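You operate a simulated robot arm through the tools that you are given. There is no shell and no other tool. Be economical: measure what you need, move in short steps, check, and stop when the job is done.

Carry out the task below with a simulated two-armed robot. There is one attempt and no reset: what you move stays moved.

## Task
Take the blue spool and put it on the orange card. Fetch the blue lug and set it on the green card. Take the grey felt pad and leave it on the top of the blue trolley. Fetch the orange bridge and set it on the oil tray. Take the orange pad and put it on the upper tread. Turn the wall arm dial to 12 kg. Put the black sleeve on the small steel bench top away on the green bench top. Lift the blue bin lid open. The order is free. Set down upright: orange bridge.

It is judged by the outcome, as a careful person would: the job done as asked, and still so three seconds after it is handed in. It fails if anything else is knocked over, pushed out of place, dropped, spilled or broken. Lids that push on must go on centred and level and be pressed home; caps that screw on are set level and turned clockwise until they are tight.

## Robot
Two 7-joint arms with fingered hands on one trunk, on a base that drives. Base frame: it is fixed to the floor where the robot stands at the start and does not move with it; the origin is under the middle of the robot, x ahead of it, y to its left, z up. Readings come in m, rad, newtons and seconds.
The left shoulder is at the start at [0.03, 0.12, 1.038], the right one opposite. Places, roughly: black sleeve (4x4x5 cm) [-8.7, -0.9, 0.9]; blue bin lid [-2.9, 7.7, 1]; blue lug (10x3x3 cm) [-0.4, -2.3, 0.8]; blue spool (6x6x5 cm) [0.5, 0.3, 0.9]; green bench top [-2.2, 5, 0.9]; green card [-1, -2.25, 0.75]; grey felt pad (4x2x5 cm) [-0.5, -2.3, 0.8]; oil tray (13x11x3 cm) [-1.2, -2.4, 0.8]; orange bridge (5x10x8 cm) [-1.2, -2.1, 0.8]; orange card [0.75, 0.25, 0.75]; orange pad (9x4x3 cm) [-8.2, -3.6, 0.9]; top of the blue trolley [0.6, 0.1, 0.8]; upper tread [-10, 0.7, 0.4]; wall arm dial [-9.3, -2.5, 1]. Payload 4 kg a hand.
The TCP of each hand is the grasp point between the finger pads, 0.019 m short of the fingertips. In the tool frame z runs along the fingers and y along their closing line. Largest opening 0.12 m; the body of the gripper starts 0.053 m behind the TCP. The gripper is a hand of 3 fingers: y runs from the thumb to the fingers, the wrist lies at [0, 0, -0.219] in the tool frame, and closing takes about 1.5 s.
Orientation is told as [roll, pitch, yaw] about the base's x, y, z axes, in that order, counted from this pose: with the fingers straight down and closing along the base's y, the tool's x points along the base's -x, its y along +y and its z along -z.

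## Interface
- The arms move only by the tool step_arm. It takes "left_plan", "right_plan" or both (then of equal length, played together; a hand with none holds still); each is text: rows parted by semicolons, each of 7 numbers parted by spaces: the shift along the tool's x, y, z in cm, then the turn, a rotation vector about the tool's x, y, z in rad, then the closure, from 0 (fully open) to 1 (shut). In form: dx dy dz wx wy wz fingers; .... A call has 1 to 10 rows; each row shifts and turns the commanded pose from where the row before left it, along the tool's axes as they then stand. Rows are played at 5 a second. More than 0.05 m and 0.15 rad between two rows, or a gripper value outside its range, and nothing of the call is played. Where a pose cannot be reached the arm comes as near as it can. A force on the tool above 40 N (or 10 N above the force at the start of the call, whichever is more), or a blocked arm, ends the call early, and 0.2 s more pass. The fingers move at their own pace (about 0.072 m/s each) and stop on an object; they squeeze with about 25 N. The grip force told is the motor's: it shows also when the fingers shut on nothing. Time passes only in rows, and 0.2 s behind the last, so rows that do not move let the fingers close. The reply holds the time, the measured pose of the TCP, the force on the tool along the base axes, the opening and the grip force, in the units named above and with some noise, with the torque about the TCP (base axes, N m) and any sound that the robot's microphone picked up.
- Cameras (640 x 400 px; columns grow to the right, rows downward): "scene" is now at [0.0497, 0.0263, 1.5838]; the picture's right is [0.37, -0.93, -0.00], its down [-0.73, -0.30, -0.61] and it looks along [0.57, 0.23, -0.79] (base axes); focal length 276 px, centre (320, 200). "left" rides on the left gripper at [-0.066, -0.004, -0.079] in its tool frame; the picture's right is [0.05, -1.00, 0.00], its down [0.76, 0.04, -0.64] and it looks along [0.64, 0.04, 0.77] (tool axes); focal length 251 px, centre (320, 200). "right" rides on the right gripper at [0.066, -0.004, -0.079] in its tool frame; the picture's right is [0.05, 1.00, 0.00], its down [-0.76, 0.04, -0.64] and it looks along [-0.64, 0.03, 0.77] (tool axes); focal length 251 px, centre (320, 200). There is no depth. A picture from a camera that has moved, and an enlarged one, comes with that camera's place and axes in the base frame and with its lens.
- camera(camera): a new picture of that camera. The clock stands still meanwhile.
- lift_body(by): slides the trunk up (or, below 0, down) by that many m; the arms and the scene camera ride with it, the base frame stays. It gives what a move gives, with no picture.
- base_move(legs): drives the robot by 1 to 6 legs, each [ahead, turn to the left] in m and rad, along the robot's own axes; the way and the turn of a leg run together, so that a leg with both is an arc; at most 1.5 m and 3.142 rad a leg. The arms and the cameras ride along, it lands a little off, and it stops where it bumps. It gives what a move gives.
- set_grasp(shape, hand): the hand has 3 fingers and takes this shape, open, in about a second: jaw (thumb against the fingers, like two jaws); tri (thumb and two fingers); tip (a fingertip pinch); poke (one finger out to press); point (the index stretched); flat (the hand flat); cup (the hand cupped); fist (a fist). The gripper value then closes the fingers along that shape, each until it touches; the sizes above hold for jaw. It gives what a move gives, with no picture.
- turn_head(pan, tilt): turns the head with the scene camera to pan (to the left, within 2.094 rad either way) and tilt (down, from -0.506 to 1.204), counted from straight ahead of the robot. It gives what a move gives.
- inspect(camera, box): a new picture of the part [left, top, right, bottom] of that camera's present view, enlarged. The clock stands still meanwhile.
- close_job(): hands the job in; it is judged then, once.

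Go step by step. Nothing tells you exact positions but the pictures and the camera data: compare them with the known pose of the tool, close in by small moves and look again before you grip or let go. The budget is 207 turns and 190 pictures, counting those below and the enlarged ones. Unless the task says otherwise, let go and move clear before handing in, and close with one line.

The tools are called after "Call:" as a command line: name --argument value ..., lists and objects as JSON in quotes. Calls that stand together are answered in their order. step_arm: Moves the arms, as the interface text tells. Its arguments: {"type":"object","properties":{"left_plan":{"type":"string"},"right_plan":{"type":"string"}},"required":[]} The other tools are called the same way: lift_body (by) slides the trunk up or down; set_grasp (shape, hand) gives the hand a shape; base_move (legs) drives the base; turn_head (pan, tilt) turns the head that bears the scene camera; camera (camera) takes a picture; inspect (camera, box) takes an enlarged picture of a part of a camera's view; close_job () hands the job in.

At the start:

```text
t: 0.0
left_tool_pos: [0.3857, 0.2435, 1.1526]
left_tcp_rot: [-0.001, 0.0, -0.021]
left_wrist_force: [0.0, 0.2, 0.9]
left_wrist_torque: [0.02, 0.0, 0.03]
left_gripper_width: 0.1198
left_gripper_force: 0.1
left_shape: jaw
right_tool_pos: [0.4344, -0.0971, 1.0834]
right_tcp_rot: [0.001, 0.0, -0.023]
right_wrist_force: [0.7, -0.7, 0.6]
right_wrist_torque: [0.0, 0.0, 0.03]
right_gripper_width: 0.1199
right_gripper_force: 0.1
right_shape: jaw
trunk travel left (down, up): [-0.25, 0.29]
robot x, y, heading: [0.0027, 0.0006, 0.004]
head pan, tilt: [0.384, 0.913]
```

scene: 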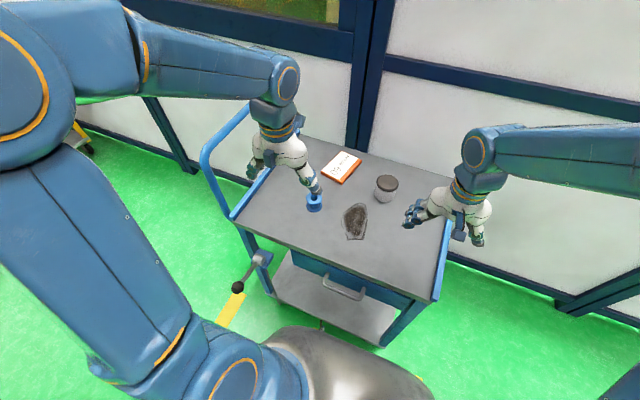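
right: 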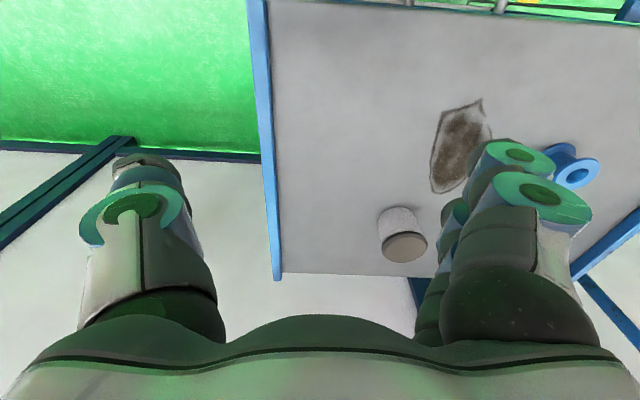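
left: 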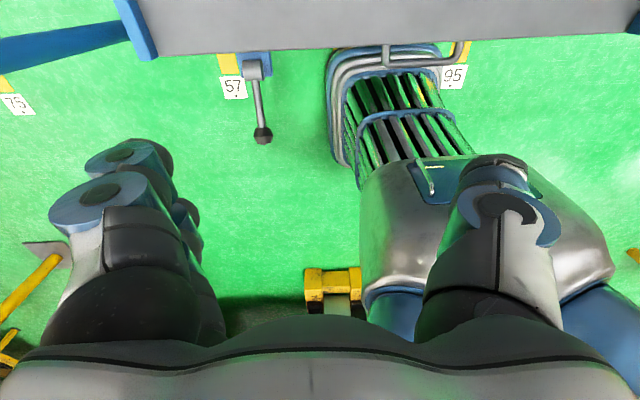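

The trolley stands in front of me with the blue spool, the orange card, a jar and a dark patch. I'll look closer before moving.

Call:
inspect --camera "scene" --box '[220, 120, 460, 270]'

Call:
inspect --camera "right" --box '[360, 60, 640, 280]'

```text
2.67 times, centred on (340, 195) of scene
camera zoom: at [0.0497, 0.0263, 1.5838], right [0.37, -0.93, 0.0], down [-0.73, -0.3, -0.61], along [0.57, 0.23, -0.79], focal length 736 px, centre (267, 213)
```

zoom: 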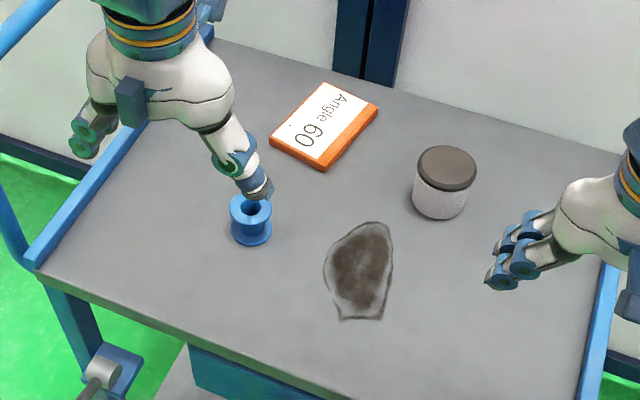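

```text
1.82 times, centred on (500, 170) of right
camera zoom: at [0.3689, -0.0999, 1.1648], right [-0.03, 1.0, 0.0], down [0.77, 0.02, 0.64], along [0.64, 0.02, -0.77], focal length 457 px, centre (-7, 254)
```

zoom: 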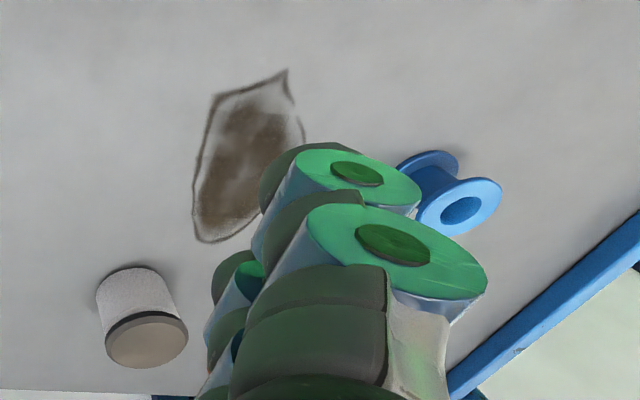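

The two views put the spool's top centre near [0.552, 0.25, 0.885], so the trolley top is at about 0.835. I'll bring the left hand over it, tilted a little forward so that the hand can also reach the card.

Call:
step_arm --left_plan "-4.1 0.2 0 0 0 0 0; -4.1 0.2 0 0 0 0 0; -4.1 0.2 0 0 0 0.02 0; -4.1 0.1 0 0 0 0 0; 0 0 0 0 -0.13 0 0; 0 0 0 0 -0.13 0 0; 0 0 0 0 -0.14 0 0; 1.8 0 4.3 0 0 0 0; 1.8 0 4.3 0 0 0 0; 1.8 0 4.3 0 0 0 0"

Call:
camera --camera "left"

Call:
camera --camera "scene"

```text
t: 2.2
left_tool_pos: [0.5513, 0.2461, 1.0109]
left_tcp_rot: [-0.001, -0.4, -0.044]
left_wrist_force: [0.2, 0.8, 0.1]
left_wrist_torque: [-0.01, 0.01, 0.01]
left_gripper_width: 0.1199
left_gripper_force: 0.0
left_shape: jaw
right_tool_pos: [0.4354, -0.0979, 1.085]
right_tcp_rot: [0.0, 0.003, -0.023]
right_wrist_force: [-0.4, 0.4, 0.2]
right_wrist_torque: [-0.02, 0.03, -0.01]
right_gripper_width: 0.1199
right_gripper_force: 0.0
right_shape: jaw
trunk travel left (down, up): [-0.25, 0.29]
robot x, y, heading: [0.0031, -0.0002, -0.001]
head pan, tilt: [0.384, 0.913]
```

```text
184 pictures are left
camera left: at [0.5807, 0.2425, 1.1097], right [-0.09, -1.0, -0.02], down [-0.95, 0.08, 0.3], along [-0.29, 0.05, -0.96], focal length 251 px, centre (320, 200)
```

left: 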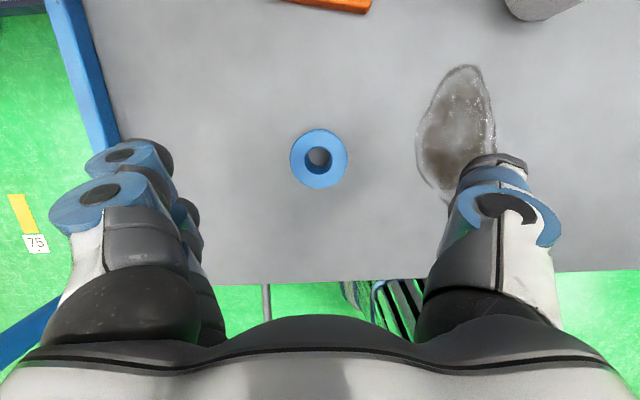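

```text
183 pictures are left
camera scene: at [0.0511, 0.0265, 1.5837], right [0.37, -0.93, 0.0], down [-0.73, -0.3, -0.61], along [0.57, 0.23, -0.79], focal length 276 px, centre (320, 200)
```

scene: 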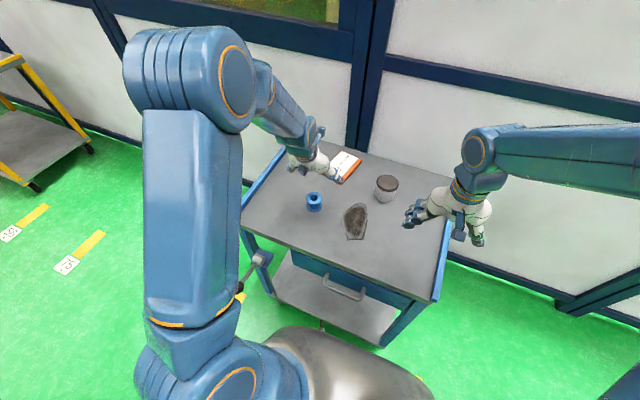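

The spool is confirmed at (0.552, 0.2505). I'll go down over it and close.

Call:
step_arm --left_plan "1.45 0.1 3.43 0 0 0 0; 1.45 0.1 3.43 0 0 0 0; 1.45 0.1 3.43 0 0 0 0; 1.45 0.1 3.43 0 0 0 0; 0 0 0 0 0 0 0"

Call:
camera --camera "left"

```text
t: 3.4
left_tool_pos: [0.5501, 0.25, 0.8623]
left_tcp_rot: [0.0, -0.399, -0.042]
left_wrist_force: [1.2, -0.3, 1.9]
left_wrist_torque: [0.11, -0.01, 0.05]
left_gripper_width: 0.12
left_gripper_force: 0.0
left_shape: jaw
right_tool_pos: [0.4337, -0.0979, 1.085]
right_tcp_rot: [0.001, -0.001, -0.023]
right_wrist_force: [-0.5, 1.5, 0.0]
right_wrist_torque: [0.01, 0.02, 0.02]
right_gripper_width: 0.12
right_gripper_force: 0.1
right_shape: jaw
trunk travel left (down, up): [-0.25, 0.29]
robot x, y, heading: [0.0007, 0.0001, 0.001]
head pan, tilt: [0.384, 0.913]
```

```text
182 pictures are left
camera left: at [0.5798, 0.2468, 0.9611], right [-0.09, -1.0, -0.02], down [-0.95, 0.08, 0.29], along [-0.29, 0.05, -0.96], focal length 251 px, centre (320, 200)
```

left: 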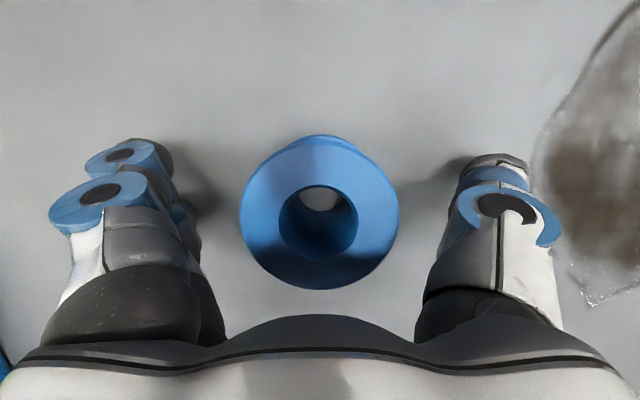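

The hand is centred around the spool, so I'll close and then lift.

Call:
step_arm --left_plan "0 0 0 0 0 0 0.5; 0 0 0 0 0 0 1; 0 0 0 0 0 0 1; 0 0 0 0 0 0 1; 0 0 0 0 0 0 1; 0 0 0 0 0 0 1; 0 0 0 0 0 0 1; -0.78 0 -1.84 0 0 0 1; -1.17 0 -2.76 0 0 0 1"

Call:
camera --camera "left"

Call:
inspect --camera "scene" --box '[240, 120, 420, 240]'

```text
t: 5.4
left_tool_pos: [0.5498, 0.2515, 0.9125]
left_tcp_rot: [0.0, -0.4, -0.045]
left_wrist_force: [0.1, -0.1, -0.5]
left_wrist_torque: [0.04, -0.02, 0.01]
left_gripper_width: 0.0385
left_gripper_force: 25.3
left_shape: jaw
right_tool_pos: [0.4344, -0.0977, 1.0861]
right_tcp_rot: [0.0, 0.001, -0.022]
right_wrist_force: [-0.3, 0.4, -0.7]
right_wrist_torque: [-0.02, -0.01, -0.03]
right_gripper_width: 0.1199
right_gripper_force: 0.1
right_shape: jaw
trunk travel left (down, up): [-0.25, 0.29]
robot x, y, heading: [-0.0007, -0.0003, -0.004]
head pan, tilt: [0.384, 0.913]
```

```text
181 pictures are left
camera left: at [0.5794, 0.2474, 1.0112], right [-0.09, -1.0, -0.02], down [-0.95, 0.08, 0.3], along [-0.29, 0.05, -0.95], focal length 251 px, centre (320, 200)
```

left: 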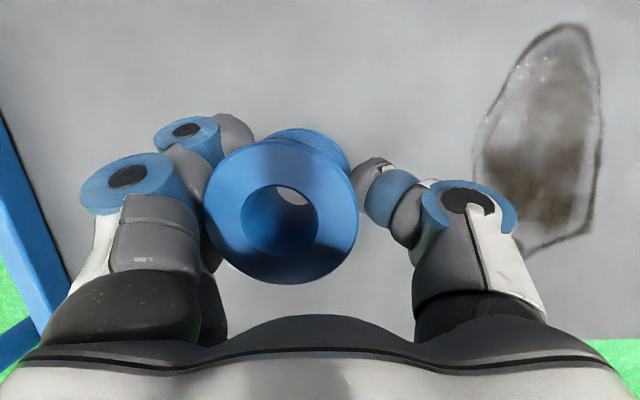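

```text
3.33 times, centred on (330, 180) of scene
camera zoom: at [0.0489, 0.0258, 1.5838], right [0.37, -0.93, 0.0], down [-0.73, -0.3, -0.61], along [0.57, 0.23, -0.79], focal length 920 px, centre (287, 267)
```

zoom: 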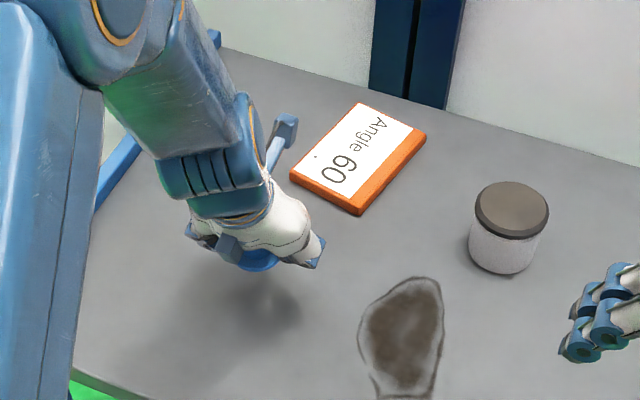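

Call:
inspect --camera "left" --box '[180, 100, 420, 300]'

Call:
camera --camera "right"

```text
2.00 times, centred on (300, 200) of left
camera zoom: at [0.5794, 0.2474, 1.0112], right [-0.09, -1.0, -0.02], down [-0.95, 0.08, 0.3], along [-0.29, 0.05, -0.95], focal length 503 px, centre (360, 200)
```

zoom: 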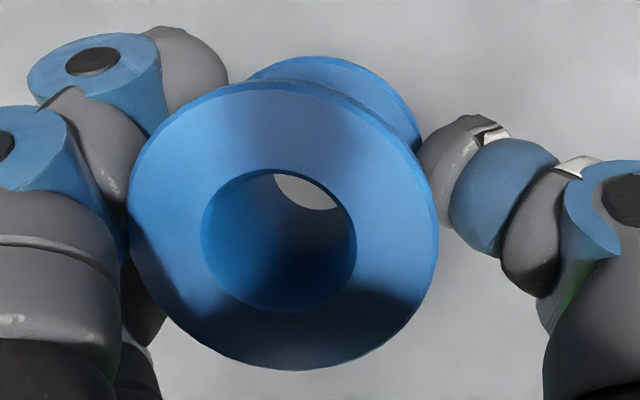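

```text
178 pictures are left
camera right: at [0.3684, -0.1002, 1.165], right [-0.03, 1.0, 0.0], down [0.77, 0.02, 0.64], along [0.64, 0.02, -0.77], focal length 251 px, centre (320, 200)
```

right: 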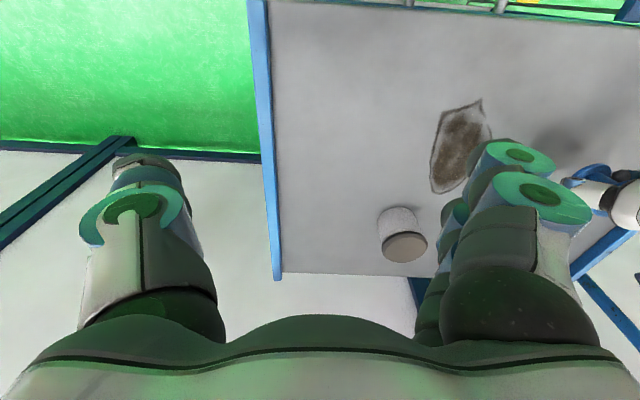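

The spool is held level at its waist, with its axis about 1.5 cm to +y of the TCP. I'll raise it and move it over the card.

Call:
step_arm --left_plan "-1.17 0 -2.76 0 0 0 1; -3.97 -0.58 1.68 0 0 0 1; -3.97 -0.58 1.68 0 0 0 1; -3.97 -0.58 1.68 0 0 0 1; -3.97 -0.58 1.68 0 0 0 1; -3.97 -0.58 1.68 0 0 0 1; 0 0 0 0 0 0 1"

Call:
camera --camera "left"

Call:
inspect --camera "scene" --box '[240, 100, 420, 220]'

```text
t: 7.0
left_tool_pos: [0.755, 0.2077, 0.9412]
left_tcp_rot: [0.0, -0.398, -0.043]
left_wrist_force: [-0.1, 0.1, 0.0]
left_wrist_torque: [0.01, 0.0, 0.04]
left_gripper_width: 0.0379
left_gripper_force: 24.9
left_shape: jaw
left hand out of reach, approached as far as the arm can: row 6
right_tool_pos: [0.4339, -0.0983, 1.0847]
right_tcp_rot: [0.0, 0.001, -0.022]
right_wrist_force: [-0.3, 0.4, 0.3]
right_wrist_torque: [0.04, 0.0, 0.01]
right_gripper_width: 0.1199
right_gripper_force: 0.1
right_shape: jaw
trunk travel left (down, up): [-0.25, 0.29]
robot x, y, heading: [-0.0018, 0.0001, -0.001]
head pan, tilt: [0.384, 0.913]
```

```text
177 pictures are left
camera left: at [0.7846, 0.2037, 1.0402], right [-0.09, -1.0, -0.02], down [-0.95, 0.08, 0.3], along [-0.29, 0.05, -0.95], focal length 251 px, centre (320, 200)
```

left: 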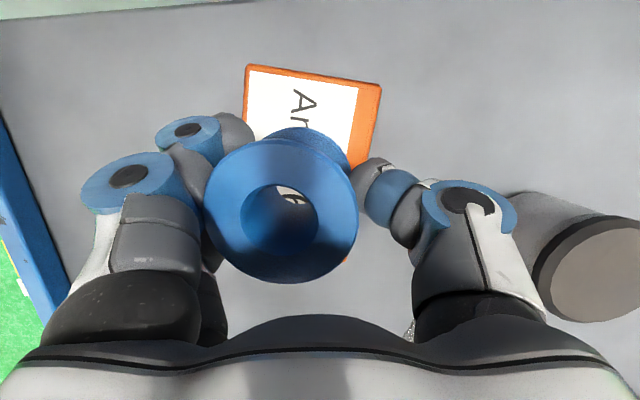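

```text
3.33 times, centred on (330, 160) of scene
camera zoom: at [0.0487, 0.0258, 1.5839], right [0.37, -0.93, 0.0], down [-0.73, -0.3, -0.61], along [0.57, 0.23, -0.79], focal length 920 px, centre (287, 333)
```

zoom: 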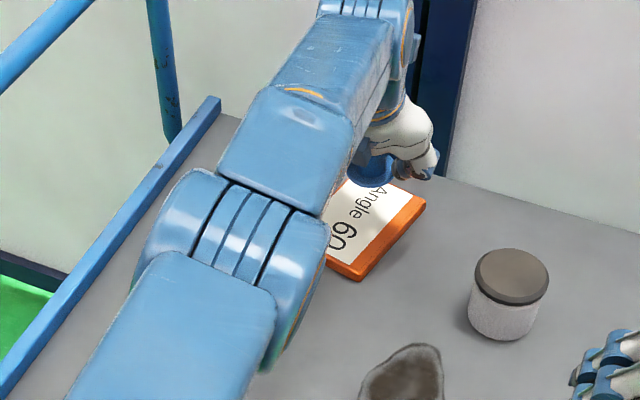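

The spool hangs right over the card. I'll lower it to just above, then touch down in small steps.

Call:
step_arm --left_plan "1.05 0.2 2.5 0 0 0 1; 1.05 0.2 2.4 0 0 0 1; 0 0 0 0 0 0 1"

Call:
camera --camera "left"

Call:
inspect --camera "scene" --box '[300, 100, 420, 180]'

```text
t: 7.8
left_tool_pos: [0.7511, 0.2111, 0.8883]
left_tcp_rot: [0.001, -0.4, -0.045]
left_wrist_force: [0.9, 0.2, -1.0]
left_wrist_torque: [0.0, 0.0, 0.02]
left_gripper_width: 0.0379
left_gripper_force: 25.1
left_shape: jaw
left hand out of reach, approached as far as the arm can: row 2
right_tool_pos: [0.4358, -0.0978, 1.0854]
right_tcp_rot: [0.0, 0.0, -0.023]
right_wrist_force: [0.4, -0.5, 0.2]
right_wrist_torque: [-0.01, -0.01, -0.04]
right_gripper_width: 0.12
right_gripper_force: 0.1
right_shape: jaw
trunk travel left (down, up): [-0.25, 0.29]
robot x, y, heading: [-0.002, 0.0004, 0.001]
head pan, tilt: [0.384, 0.913]
```

```text
175 pictures are left
camera left: at [0.7804, 0.2078, 0.9871], right [-0.09, -1.0, -0.02], down [-0.95, 0.08, 0.3], along [-0.29, 0.05, -0.96], focal length 251 px, centre (320, 200)
```

left: 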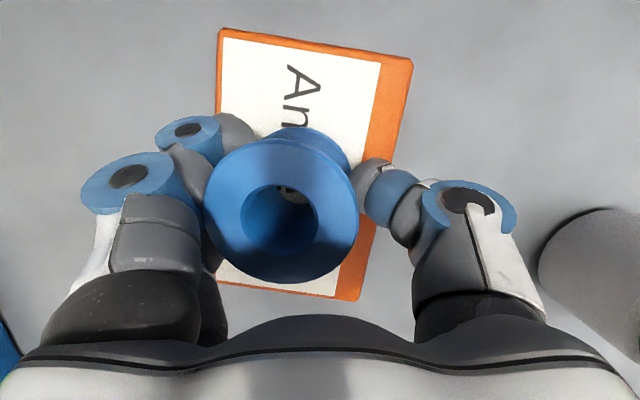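

```text
5.00 times, centred on (360, 140) of scene
camera zoom: at [0.0499, 0.0263, 1.5838], right [0.37, -0.93, 0.0], down [-0.73, -0.3, -0.61], along [0.57, 0.23, -0.79], focal length 1380 px, centre (120, 500)
```

zoom: 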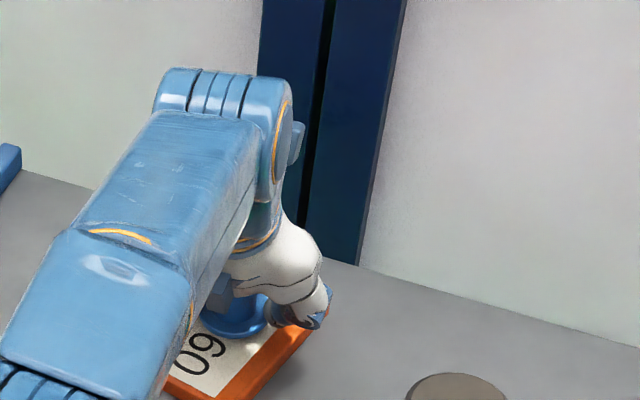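

The spool is nearly centred over the card. I'll lower it slowly until it touches.

Call:
step_arm --left_plan "0.16 0 0.37 0 0 0 1; 0.16 0 0.37 0 0 0 1; 0 0 0 0 0 0 1"

Call:
step_arm --left_plan "0.12 0 0.28 0 0 0 1; 0 0 0 0 0 0 1"

Call:
step_arm --left_plan "0.12 0 0.28 0 0 0 1; 0 0 0 0 0 0 1"

```text
t: 8.6
left_tool_pos: [0.7497, 0.2126, 0.8821]
left_tcp_rot: [0.002, -0.403, -0.044]
left_wrist_force: [-0.5, 1.2, 6.9]
left_wrist_torque: [0.36, 0.08, 0.03]
left_gripper_width: 0.0378
left_gripper_force: 24.8
left_shape: jaw
right_tool_pos: [0.4335, -0.0971, 1.0862]
right_tcp_rot: [0.001, 0.0, -0.023]
right_wrist_force: [0.7, -0.6, 0.5]
right_wrist_torque: [0.01, 0.04, -0.01]
right_gripper_width: 0.1197
right_gripper_force: 0.1
right_shape: jaw
trunk travel left (down, up): [-0.25, 0.29]
robot x, y, heading: [0.0001, 0.0004, -0.003]
head pan, tilt: [0.384, 0.913]
```

```text
t: 9.2
left_tool_pos: [0.7485, 0.2099, 0.8807]
left_tcp_rot: [0.002, -0.406, -0.045]
left_wrist_force: [-2.3, 2.1, 17.9]
left_wrist_torque: [0.87, 0.16, 0.09]
left_gripper_width: 0.0379
left_gripper_force: 25.2
left_shape: jaw
right_tool_pos: [0.4326, -0.0984, 1.0849]
right_tcp_rot: [0.0, -0.001, -0.023]
right_wrist_force: [0.1, -0.1, 0.8]
right_wrist_torque: [0.0, 0.01, 0.0]
right_gripper_width: 0.1197
right_gripper_force: 0.1
right_shape: jaw
trunk travel left (down, up): [-0.25, 0.29]
robot x, y, heading: [0.0017, -0.0019, -0.001]
head pan, tilt: [0.384, 0.913]
```

```text
t: 9.8
left_tool_pos: [0.7477, 0.2102, 0.8812]
left_tcp_rot: [0.003, -0.403, -0.045]
left_wrist_force: [-3.3, 3.4, 20.4]
left_wrist_torque: [1.0, 0.21, 0.08]
left_gripper_width: 0.0381
left_gripper_force: 25.1
left_shape: jaw
left hand out of reach, approached as far as the arm can: row 1
right_tool_pos: [0.4322, -0.0983, 1.0862]
right_tcp_rot: [-0.001, -0.002, -0.023]
right_wrist_force: [-0.2, -0.4, 0.1]
right_wrist_torque: [-0.02, 0.02, -0.01]
right_gripper_width: 0.1199
right_gripper_force: 0.1
right_shape: jaw
trunk travel left (down, up): [-0.25, 0.29]
robot x, y, heading: [-0.0005, 0.0019, -0.003]
head pan, tilt: [0.384, 0.913]
```

The spool is down, with 20 N of contact force. I'll ease off, open the hand and back out.

Call:
step_arm --left_plan "-0.16 0 -0.37 0 0 0 1; 0 0 0 0 0 0 0.7; 0 0 0 0 0 0 0.4; 0 0 0 0 0 0 0; 0 0 0 0 0 0 0; 0 0 0 0 0 0 0; 0 0 0 0 0 0 0; 0 0 -3 0 0 0 0; 0 0 -5 0 0 0 0; 0 0 -5 0 0 0 0"

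Call:
camera --camera "left"

Call:
turn_head --pan -1.2 --tilt 0.5

Call:
camera --camera "scene"

Call:
turn_head --pan -2.094 --tilt 0.5

Call:
camera --camera "scene"

```text
t: 12.0
left_tool_pos: [0.7537, 0.2153, 0.9998]
left_tcp_rot: [-0.001, -0.397, -0.043]
left_wrist_force: [-0.6, 0.4, 0.4]
left_wrist_torque: [0.01, 0.05, 0.02]
left_gripper_width: 0.1199
left_gripper_force: 0.0
left_shape: jaw
left hand out of reach, approached as far as the arm can: row 8, 9, 10
right_tool_pos: [0.4342, -0.0982, 1.0855]
right_tcp_rot: [0.0, 0.0, -0.023]
right_wrist_force: [0.2, -0.5, 0.5]
right_wrist_torque: [0.0, -0.02, 0.02]
right_gripper_width: 0.1199
right_gripper_force: 0.0
right_shape: jaw
trunk travel left (down, up): [-0.25, 0.29]
robot x, y, heading: [0.0042, -0.0014, 0.0]
head pan, tilt: [0.384, 0.913]
```

```text
173 pictures are left
camera left: at [0.7839, 0.2123, 1.0984], right [-0.09, -1.0, -0.02], down [-0.95, 0.08, 0.3], along [-0.3, 0.05, -0.95], focal length 251 px, centre (320, 200)
```

left: 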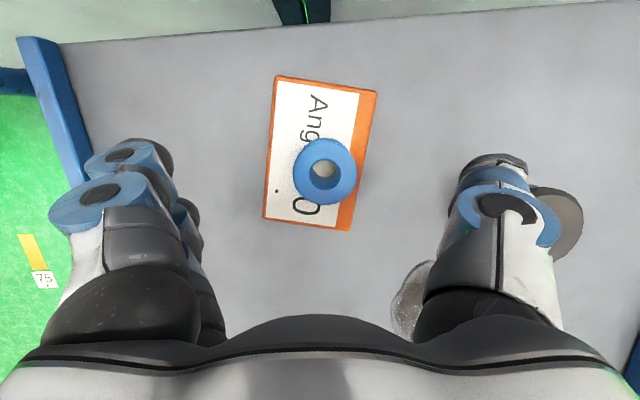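

```text
t: 13.7
left_tool_pos: [0.755, 0.2161, 1.0001]
left_tcp_rot: [0.0, -0.397, -0.043]
left_wrist_force: [0.7, 0.1, -0.2]
left_wrist_torque: [0.02, 0.01, 0.01]
left_gripper_width: 0.1198
left_gripper_force: 0.0
left_shape: jaw
right_tool_pos: [0.4353, -0.098, 1.0848]
right_tcp_rot: [0.0, -0.001, -0.024]
right_wrist_force: [-1.1, 0.5, 0.5]
right_wrist_torque: [0.0, -0.01, 0.02]
right_gripper_width: 0.1198
right_gripper_force: 0.0
right_shape: jaw
trunk travel left (down, up): [-0.25, 0.29]
robot x, y, heading: [0.0003, -0.0007, -0.001]
head pan, tilt: [-1.201, 0.499]
```

```text
172 pictures are left
camera scene: at [0.0136, -0.0865, 1.6186], right [-0.93, -0.36, 0.0], down [-0.17, 0.45, -0.88], along [0.32, -0.82, -0.48], focal length 276 px, centre (320, 200)
```

scene: 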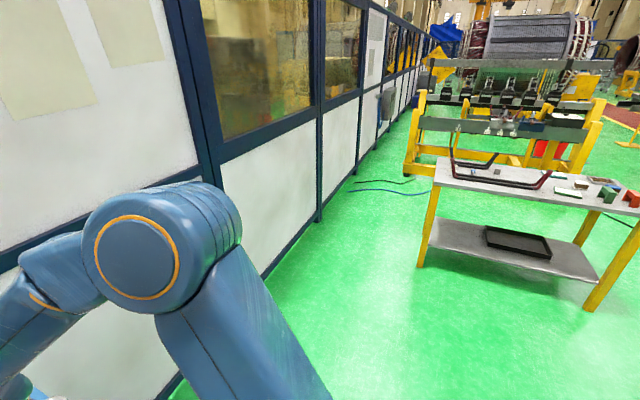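

```text
t: 14.9
left_tool_pos: [0.7553, 0.2169, 0.9993]
left_tcp_rot: [-0.001, -0.396, -0.043]
left_wrist_force: [0.5, 0.2, 0.8]
left_wrist_torque: [-0.02, 0.02, -0.01]
left_gripper_width: 0.1198
left_gripper_force: 0.0
left_shape: jaw
right_tool_pos: [0.4348, -0.0972, 1.0854]
right_tcp_rot: [0.001, -0.001, -0.025]
right_wrist_force: [1.0, 0.4, -0.8]
right_wrist_torque: [-0.01, -0.01, -0.03]
right_gripper_width: 0.1197
right_gripper_force: 0.1
right_shape: jaw
trunk travel left (down, up): [-0.25, 0.29]
robot x, y, heading: [-0.0027, 0.0, -0.002]
head pan, tilt: [-2.094, 0.499]
```

```text
171 pictures are left
camera scene: at [-0.0648, -0.0806, 1.6186], right [-0.87, 0.5, 0.0], down [0.24, 0.41, -0.88], along [-0.44, -0.76, -0.48], focal length 276 px, centre (320, 200)
```

scene: 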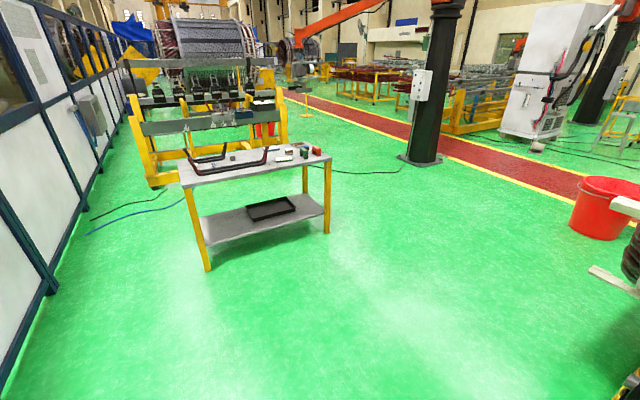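

The spool sits on the orange card. I'll bring the left arm in, then back away from the trolley and drive to the second bench.

Call:
step_arm --left_plan "4.6 0 -2 0 0 0 0; 4.6 0 -2 0 0 0 0; 4.6 0 -2 0 0 0 0; 4.6 0 -2 0 0 0 0; 4.6 0 -2 0 0 0 0; 4.6 0 -2 0 0 0 0; 0 0 0 0 0.13 0 0; 0 0 0 0 0.13 0 0; 0 0 0 0 0.14 -0.04 0"

Call:
base_move --legs '[[-0.5, 0], [0, -1.706], [1.2, 0]]'

Call:
turn_head --pan 0 --tilt 0.85

Call:
camera --camera "scene"

```text
refused: row 1 steps farther than a row can; nothing moved
```

```text
t: 20.0
left_tool_pos: [0.1854, -0.4002, 0.9995]
left_tcp_rot: [0.004, -0.39, -0.861]
left_wrist_force: [-0.1, -0.7, 0.5]
left_wrist_torque: [0.05, -0.04, 0.01]
left_gripper_width: 0.1201
left_gripper_force: 0.0
left_shape: jaw
right_tool_pos: [-0.2631, -0.3818, 1.0846]
right_tcp_rot: [0.005, 0.002, -0.839]
right_wrist_force: [-1.0, -0.4, -0.7]
right_wrist_torque: [0.02, -0.06, -0.01]
right_gripper_width: 0.12
right_gripper_force: 0.0
right_shape: jaw
trunk travel left (down, up): [-0.25, 0.29]
robot x, y, heading: [-0.4445, 0.051, -0.851]
head pan, tilt: [-2.094, 0.499]
stopped in leg 2: the robot was blocked; the commanded pose is now the measured one
```

```text
t: 22.0
left_tool_pos: [0.189, -0.3987, 0.9969]
left_tcp_rot: [0.0, -0.389, -0.858]
left_wrist_force: [0.1, 0.2, 0.2]
left_wrist_torque: [0.01, -0.01, -0.05]
left_gripper_width: 0.1197
left_gripper_force: 0.0
left_shape: jaw
right_tool_pos: [-0.2602, -0.3783, 1.0867]
right_tcp_rot: [0.0, 0.0, -0.838]
right_wrist_force: [0.4, 0.8, 0.3]
right_wrist_torque: [-0.01, 0.0, -0.01]
right_gripper_width: 0.12
right_gripper_force: 0.1
right_shape: jaw
trunk travel left (down, up): [-0.25, 0.29]
robot x, y, heading: [-0.4446, 0.0493, -0.848]
head pan, tilt: [0.0, 0.85]
```

```text
170 pictures are left
camera scene: at [-0.4052, 0.0038, 1.5886], right [-0.75, -0.66, 0.0], down [-0.5, 0.56, -0.66], along [0.44, -0.49, -0.75], focal length 276 px, centre (320, 200)
```

scene: 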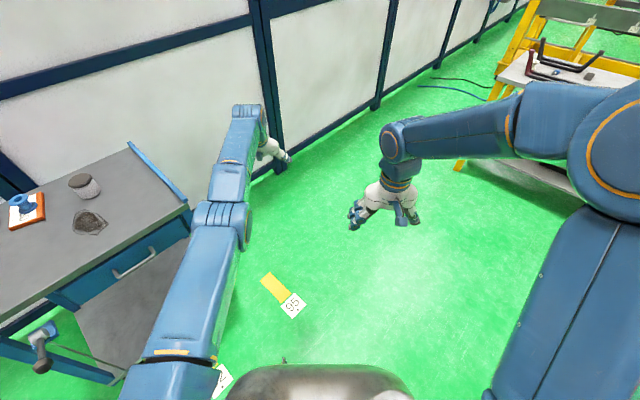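

The turn was blocked partway. Before moving again I'll look for what touched, starting with the trolley side and behind me.

Call:
turn_head --pan 1.7 --tilt 0.9

Call:
camera --camera "scene"

Call:
turn_head --pan -2.0 --tilt 0.9

Call:
camera --camera "scene"

Call:
camera --camera "left"

Call:
camera --camera "right"

```text
t: 23.7
left_tool_pos: [0.1889, -0.3983, 0.9984]
left_tcp_rot: [0.0, -0.389, -0.86]
left_wrist_force: [0.1, -0.3, 0.0]
left_wrist_torque: [0.0, 0.01, -0.01]
left_gripper_width: 0.1199
left_gripper_force: 0.1
left_shape: jaw
right_tool_pos: [-0.2604, -0.3782, 1.0856]
right_tcp_rot: [-0.001, 0.001, -0.837]
right_wrist_force: [0.5, 0.0, 0.2]
right_wrist_torque: [0.01, 0.01, 0.04]
right_gripper_width: 0.1201
right_gripper_force: 0.0
right_shape: jaw
trunk travel left (down, up): [-0.25, 0.29]
robot x, y, heading: [-0.4446, 0.0489, -0.845]
head pan, tilt: [1.7, 0.901]
```

```text
169 pictures are left
camera scene: at [-0.4074, 0.1192, 1.5847], right [0.75, -0.66, 0.0], down [-0.52, -0.59, -0.62], along [0.41, 0.47, -0.78], focal length 276 px, centre (320, 200)
```

scene: 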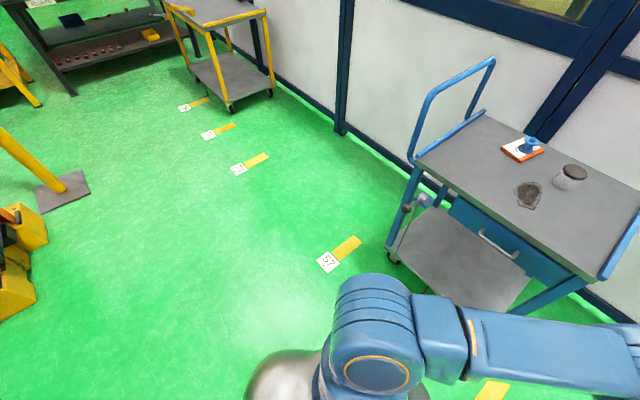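

```text
t: 26.8
left_tool_pos: [0.1879, -0.3984, 0.9983]
left_tcp_rot: [-0.001, -0.39, -0.86]
left_wrist_force: [0.2, -0.1, -0.4]
left_wrist_torque: [-0.02, 0.01, -0.02]
left_gripper_width: 0.12
left_gripper_force: 0.1
left_shape: jaw
right_tool_pos: [-0.2594, -0.3784, 1.0852]
right_tcp_rot: [-0.002, 0.001, -0.838]
right_wrist_force: [-0.8, 0.9, -0.4]
right_wrist_torque: [-0.04, 0.01, 0.02]
right_gripper_width: 0.1201
right_gripper_force: 0.0
right_shape: jaw
trunk travel left (down, up): [-0.25, 0.29]
robot x, y, heading: [-0.4447, 0.0514, -0.845]
head pan, tilt: [-2.0, 0.901]
```

```text
168 pictures are left
camera scene: at [-0.5293, 0.0404, 1.5848], right [-0.29, 0.96, 0.0], down [0.75, 0.23, -0.62], along [-0.59, -0.18, -0.78], focal length 276 px, centre (320, 200)
```

scene: 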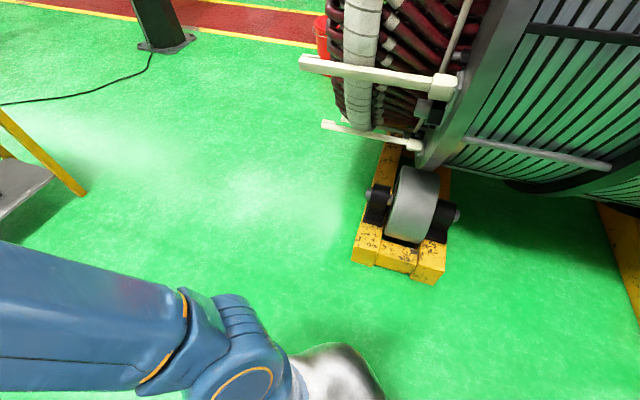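

```text
167 pictures are left
camera left: at [0.2059, -0.423, 1.0966], right [-0.79, -0.61, -0.02], down [-0.59, 0.75, 0.3], along [-0.17, 0.25, -0.95], focal length 251 px, centre (320, 200)
```

left: 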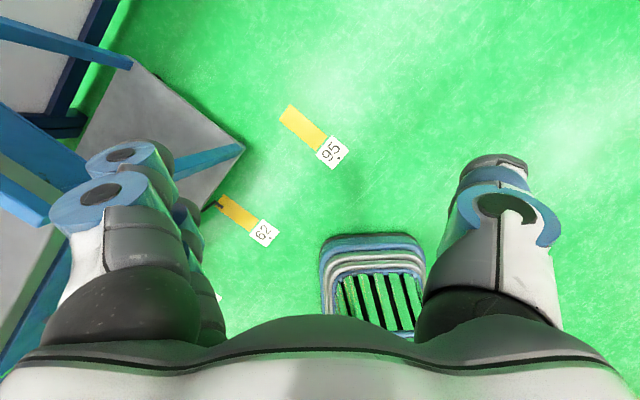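

```text
166 pictures are left
camera right: at [-0.3063, -0.332, 1.1649], right [0.71, 0.71, 0.0], down [0.54, -0.54, 0.64], along [0.46, -0.45, -0.77], focal length 251 px, centre (320, 200)
```

right: 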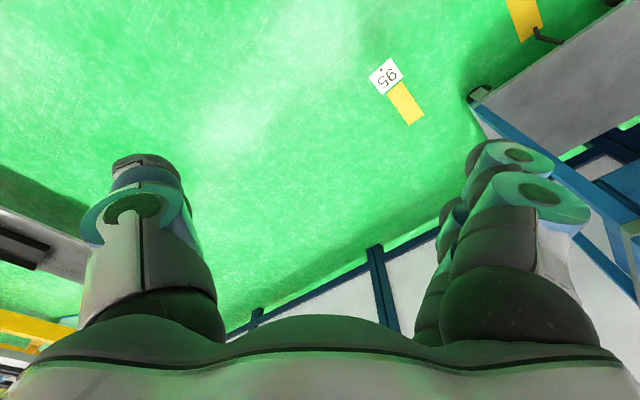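

Call:
turn_head --pan -2.094 --tilt 0.4

Call:
camera --camera "scene"

Call:
turn_head --pan 2.094 --tilt 0.7

Call:
camera --camera "scene"

```text
t: 27.7
left_tool_pos: [0.1889, -0.3989, 0.9986]
left_tcp_rot: [0.0, -0.389, -0.859]
left_wrist_force: [-0.6, -0.2, -0.1]
left_wrist_torque: [0.03, 0.0, 0.03]
left_gripper_width: 0.12
left_gripper_force: 0.0
left_shape: jaw
right_tool_pos: [-0.2596, -0.3784, 1.085]
right_tcp_rot: [0.001, -0.001, -0.838]
right_wrist_force: [-0.3, 0.3, 0.1]
right_wrist_torque: [-0.02, 0.0, 0.02]
right_gripper_width: 0.1197
right_gripper_force: 0.1
right_shape: jaw
trunk travel left (down, up): [-0.25, 0.29]
robot x, y, heading: [-0.4426, 0.0484, -0.846]
head pan, tilt: [-2.094, 0.4]
```

```text
165 pictures are left
camera scene: at [-0.5478, 0.0439, 1.6277], right [-0.2, 0.98, 0.0], down [0.38, 0.08, -0.92], along [-0.9, -0.18, -0.39], focal length 276 px, centre (320, 200)
```

scene: 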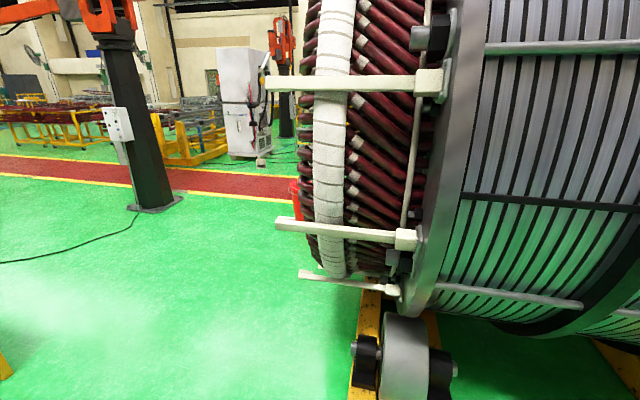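

```text
t: 31.1
left_tool_pos: [0.1885, -0.3988, 0.9973]
left_tcp_rot: [0.001, -0.388, -0.86]
left_wrist_force: [0.4, 0.0, -0.1]
left_wrist_torque: [0.0, 0.02, -0.01]
left_gripper_width: 0.1199
left_gripper_force: 0.1
left_shape: jaw
right_tool_pos: [-0.2588, -0.3777, 1.0853]
right_tcp_rot: [-0.001, 0.0, -0.838]
right_wrist_force: [0.8, 0.4, 0.2]
right_wrist_torque: [0.0, 0.0, 0.01]
right_gripper_width: 0.1203
right_gripper_force: 0.0
right_shape: jaw
trunk travel left (down, up): [-0.25, 0.29]
robot x, y, heading: [-0.4424, 0.0502, -0.846]
head pan, tilt: [2.094, 0.7]
```

```text
164 pictures are left
camera scene: at [-0.4301, 0.1429, 1.6009], right [0.95, -0.32, 0.0], down [-0.2, -0.61, -0.77], along [0.24, 0.73, -0.64], focal length 276 px, centre (320, 200)
```

scene: 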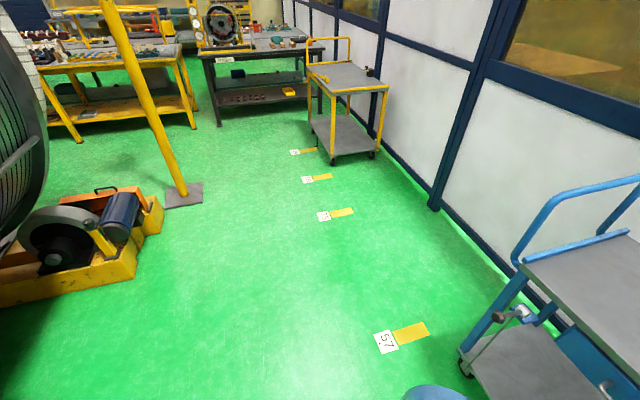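

The big rotor right behind me is what blocked the turn. I'll pull the left arm in, move forward a little and finish the turn clear of it.

Call:
step_arm --left_plan "4.2 0 -1.8 0 0 0 0; 4.2 0 -1.8 0 0 0 0; 4.2 0 -1.8 0 0 0 0; 4.2 0 -1.8 0 0 0 0; 4.2 0 -1.8 0 0 0 0; 4.2 0 -1.8 0 0 0 0; 0 0 0 0 0.13 0 0; 0 0 0 0 0.13 0 0; 0 0 0 0 0.14 -0.04 0"

Call:
base_move --legs '[[0.25, 0], [0, -0.9]]'

Call:
turn_head --pan 0 --tilt 0.6

Call:
camera --camera "scene"

```text
t: 33.1
left_tool_pos: [0.0109, -0.1901, 1.0011]
left_tcp_rot: [-0.002, 0.011, -0.819]
left_wrist_force: [-0.4, -0.9, 0.0]
left_wrist_torque: [-0.01, -0.01, 0.02]
left_gripper_width: 0.1197
left_gripper_force: 0.0
left_shape: jaw
left hand out of reach, approached as far as the arm can: row 1
right_tool_pos: [-0.2595, -0.381, 1.0852]
right_tcp_rot: [0.001, 0.001, -0.836]
right_wrist_force: [0.2, -0.3, 0.6]
right_wrist_torque: [0.0, 0.05, 0.0]
right_gripper_width: 0.1201
right_gripper_force: 0.1
right_shape: jaw
trunk travel left (down, up): [-0.25, 0.29]
robot x, y, heading: [-0.4448, 0.0523, -0.843]
head pan, tilt: [2.094, 0.7]
```

```text
t: 36.9
left_tool_pos: [-0.1284, -0.6355, 1.0024]
left_tcp_rot: [0.0, 0.009, -1.611]
left_wrist_force: [-0.7, 0.6, -0.6]
left_wrist_torque: [-0.01, -0.03, 0.01]
left_gripper_width: 0.1201
left_gripper_force: 0.0
left_shape: jaw
right_tool_pos: [-0.4524, -0.5769, 1.0836]
right_tcp_rot: [0.004, 0.001, -1.63]
right_wrist_force: [-0.6, 0.3, -1.3]
right_wrist_torque: [0.02, -0.02, 0.04]
right_gripper_width: 0.1198
right_gripper_force: 0.0
right_shape: jaw
trunk travel left (down, up): [-0.25, 0.29]
robot x, y, heading: [-0.2124, -0.1455, -1.658]
head pan, tilt: [2.094, 0.7]
stopped in leg 2: the robot was blocked; the commanded pose is now the measured one
```

```text
t: 38.9
left_tool_pos: [-0.1248, -0.6362, 1.0027]
left_tcp_rot: [-0.002, 0.011, -1.609]
left_wrist_force: [-0.4, 0.1, 0.4]
left_wrist_torque: [0.0, -0.01, 0.05]
left_gripper_width: 0.1201
left_gripper_force: 0.1
left_shape: jaw
right_tool_pos: [-0.4484, -0.5771, 1.0847]
right_tcp_rot: [0.002, 0.001, -1.628]
right_wrist_force: [0.2, 0.6, -1.0]
right_wrist_torque: [0.02, 0.02, 0.0]
right_gripper_width: 0.1201
right_gripper_force: 0.1
right_shape: jaw
trunk travel left (down, up): [-0.25, 0.29]
robot x, y, heading: [-0.2145, -0.1504, -1.662]
head pan, tilt: [0.0, 0.6]
```

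```text
163 pictures are left
camera scene: at [-0.2222, -0.2157, 1.6095], right [-1.0, 0.09, 0.0], down [0.05, 0.56, -0.82], along [-0.08, -0.82, -0.57], focal length 276 px, centre (320, 200)
```

scene: 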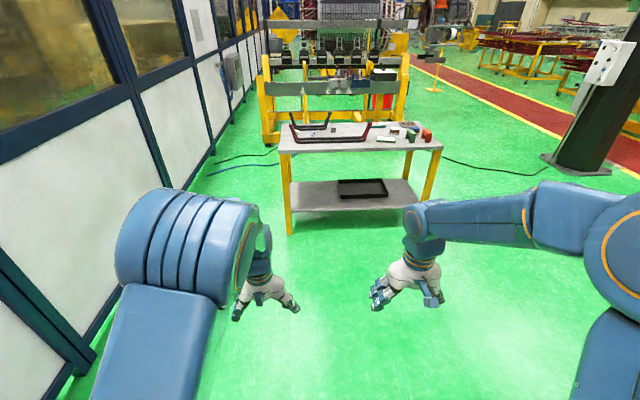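

The second bench is ahead, its near edge at about y = -2.0. I'll drive toward its middle.

Call:
base_move --legs '[[0.4, 0], [0, -0.31], [0.95, 0], [0, 0.4]]'

Call:
turn_head --pan 0 --tilt 0.8

Call:
camera --camera "scene"

```text
t: 48.1
left_tool_pos: [-0.4867, -1.8973, 1.0029]
left_tcp_rot: [-0.002, 0.01, -1.515]
left_wrist_force: [0.4, -0.2, 0.4]
left_wrist_torque: [0.03, 0.01, 0.01]
left_gripper_width: 0.1197
left_gripper_force: 0.0
left_shape: jaw
right_tool_pos: [-0.8142, -1.8692, 1.0856]
right_tcp_rot: [0.003, 0.0, -1.534]
right_wrist_force: [-0.3, -0.2, 0.5]
right_wrist_torque: [0.01, -0.01, -0.03]
right_gripper_width: 0.1199
right_gripper_force: 0.1
right_shape: jaw
trunk travel left (down, up): [-0.25, 0.29]
robot x, y, heading: [-0.6543, -1.4151, -1.567]
head pan, tilt: [0.0, 0.6]
```

```text
t: 48.9
left_tool_pos: [-0.4862, -1.8985, 1.002]
left_tcp_rot: [-0.002, 0.011, -1.515]
left_wrist_force: [0.8, -0.8, 0.2]
left_wrist_torque: [0.02, -0.01, -0.01]
left_gripper_width: 0.1201
left_gripper_force: 0.0
left_shape: jaw
right_tool_pos: [-0.814, -1.8681, 1.0851]
right_tcp_rot: [0.0, -0.001, -1.535]
right_wrist_force: [0.0, -0.1, -0.1]
right_wrist_torque: [0.04, 0.01, 0.01]
right_gripper_width: 0.1198
right_gripper_force: 0.0
right_shape: jaw
trunk travel left (down, up): [-0.25, 0.29]
robot x, y, heading: [-0.6564, -1.4175, -1.573]
head pan, tilt: [0.0, 0.799]
```

```text
162 pictures are left
camera scene: at [-0.6539, -1.4811, 1.5927], right [-1.0, 0.0, 0.0], down [0.0, 0.72, -0.7], along [0.0, -0.7, -0.72], focal length 276 px, centre (320, 200)
```

scene: 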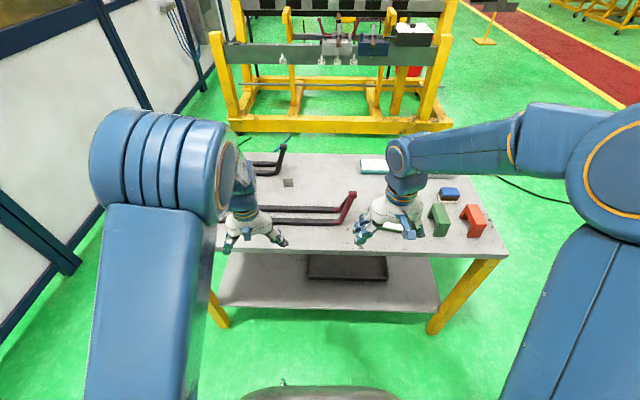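

Call:
inspect --camera "scene" --box '[200, 130, 360, 260]'

Call:
inspect --camera "scene" --box '[340, 140, 510, 260]'

Call:
camera --camera "right"

Call:
camera --camera "left"

```text
3.08 times, centred on (280, 195) of scene
camera zoom: at [-0.6539, -1.4811, 1.5927], right [-1.0, 0.0, 0.0], down [0.0, 0.72, -0.7], along [0.0, -0.7, -0.72], focal length 849 px, centre (443, 215)
```

zoom: 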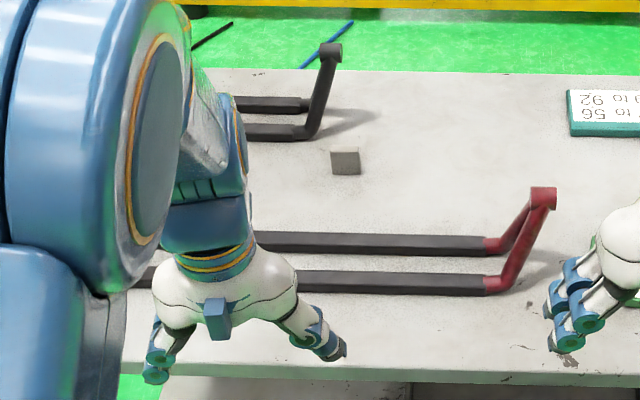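

```text
3.33 times, centred on (425, 200) of scene
camera zoom: at [-0.6539, -1.4811, 1.5927], right [-1.0, 0.0, 0.0], down [0.0, 0.72, -0.7], along [0.0, -0.7, -0.72], focal length 920 px, centre (-30, 200)
```

zoom: 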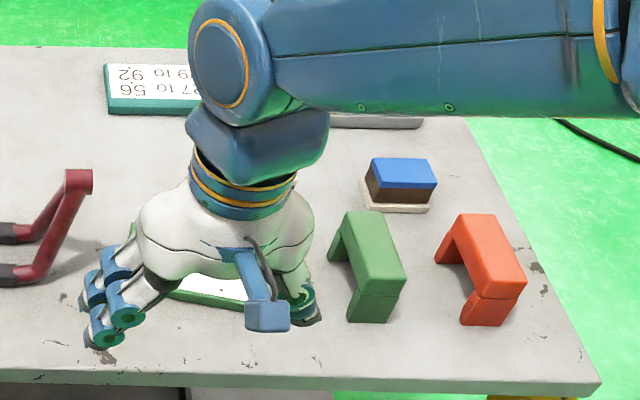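

```text
159 pictures are left
camera right: at [-0.8192, -1.8026, 1.1652], right [1.0, 0.09, 0.0], down [0.07, -0.76, 0.64], along [0.06, -0.64, -0.77], focal length 251 px, centre (320, 200)
```

right: 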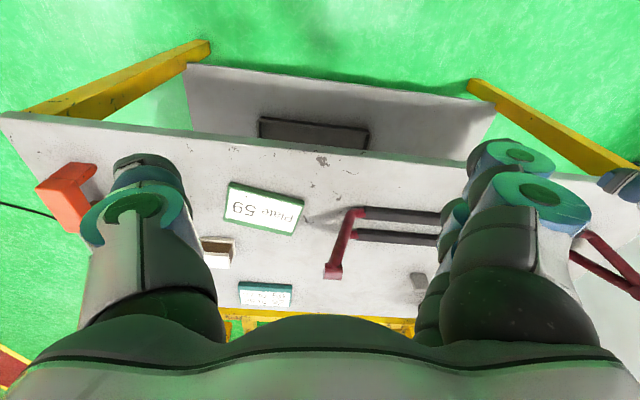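

```text
158 pictures are left
camera left: at [-0.4869, -1.9634, 1.0807], right [-1.0, 0.0, 0.0], down [0.0, 0.76, 0.65], along [0.0, 0.65, -0.76], focal length 251 px, centre (320, 200)
```

left: 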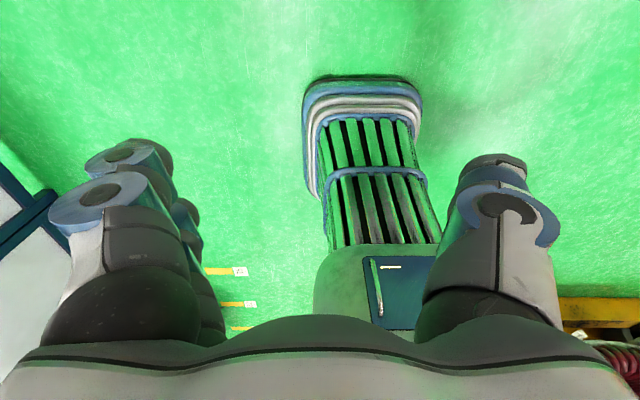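

The arms hide parts of the bench. I'll move both hands outward and up to see it all.

Call:
step_arm --left_plan "3 3.5 -2 0 0 0 0; 2 4 -2 0 0 0 0; 0 4.5 -2 0 0 0 0; 0 4.5 -2 0 0 0 0; 0 4.5 -2 0 0 0 0" --right_plan "3 -3.5 -2 0 0 0 0; 2 -4 -2 0 0 0 0; 0 -4.5 -2 0 0 0 0; 0 -4.5 -2 0 0 0 0; 0 -4.5 -2 0 0 0 0"

Call:
camera --camera "scene"

Call:
inspect --camera "scene" --box '[210, 130, 370, 260]'

Call:
inspect --camera "scene" --box '[350, 140, 510, 260]'

```text
refused: row 1 steps farther than a row can; nothing moved
```

```text
157 pictures are left
camera scene: at [-0.6539, -1.4811, 1.5927], right [-1.0, 0.0, 0.0], down [0.0, 0.72, -0.7], along [0.0, -0.7, -0.72], focal length 276 px, centre (320, 200)
```

scene: 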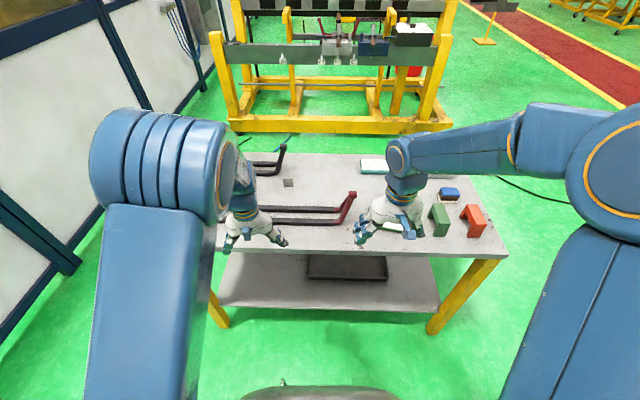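

```text
3.08 times, centred on (290, 195) of scene
camera zoom: at [-0.6539, -1.4811, 1.5927], right [-1.0, 0.0, 0.0], down [0.0, 0.72, -0.7], along [0.0, -0.7, -0.72], focal length 849 px, centre (412, 215)
```

zoom: 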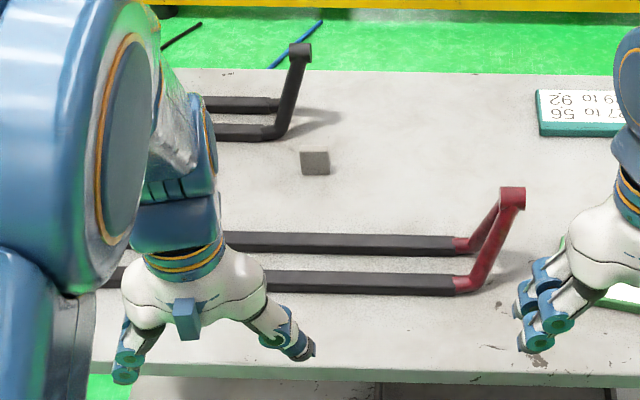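

```text
3.33 times, centred on (430, 200) of scene
camera zoom: at [-0.6539, -1.4811, 1.5927], right [-1.0, 0.0, 0.0], down [0.0, 0.72, -0.7], along [0.0, -0.7, -0.72], focal length 920 px, centre (-47, 200)
```

zoom: 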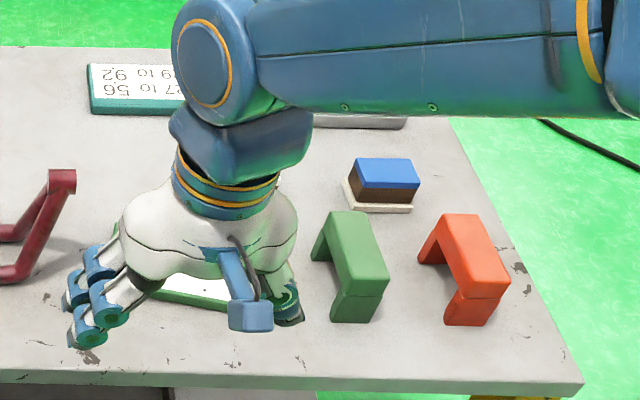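

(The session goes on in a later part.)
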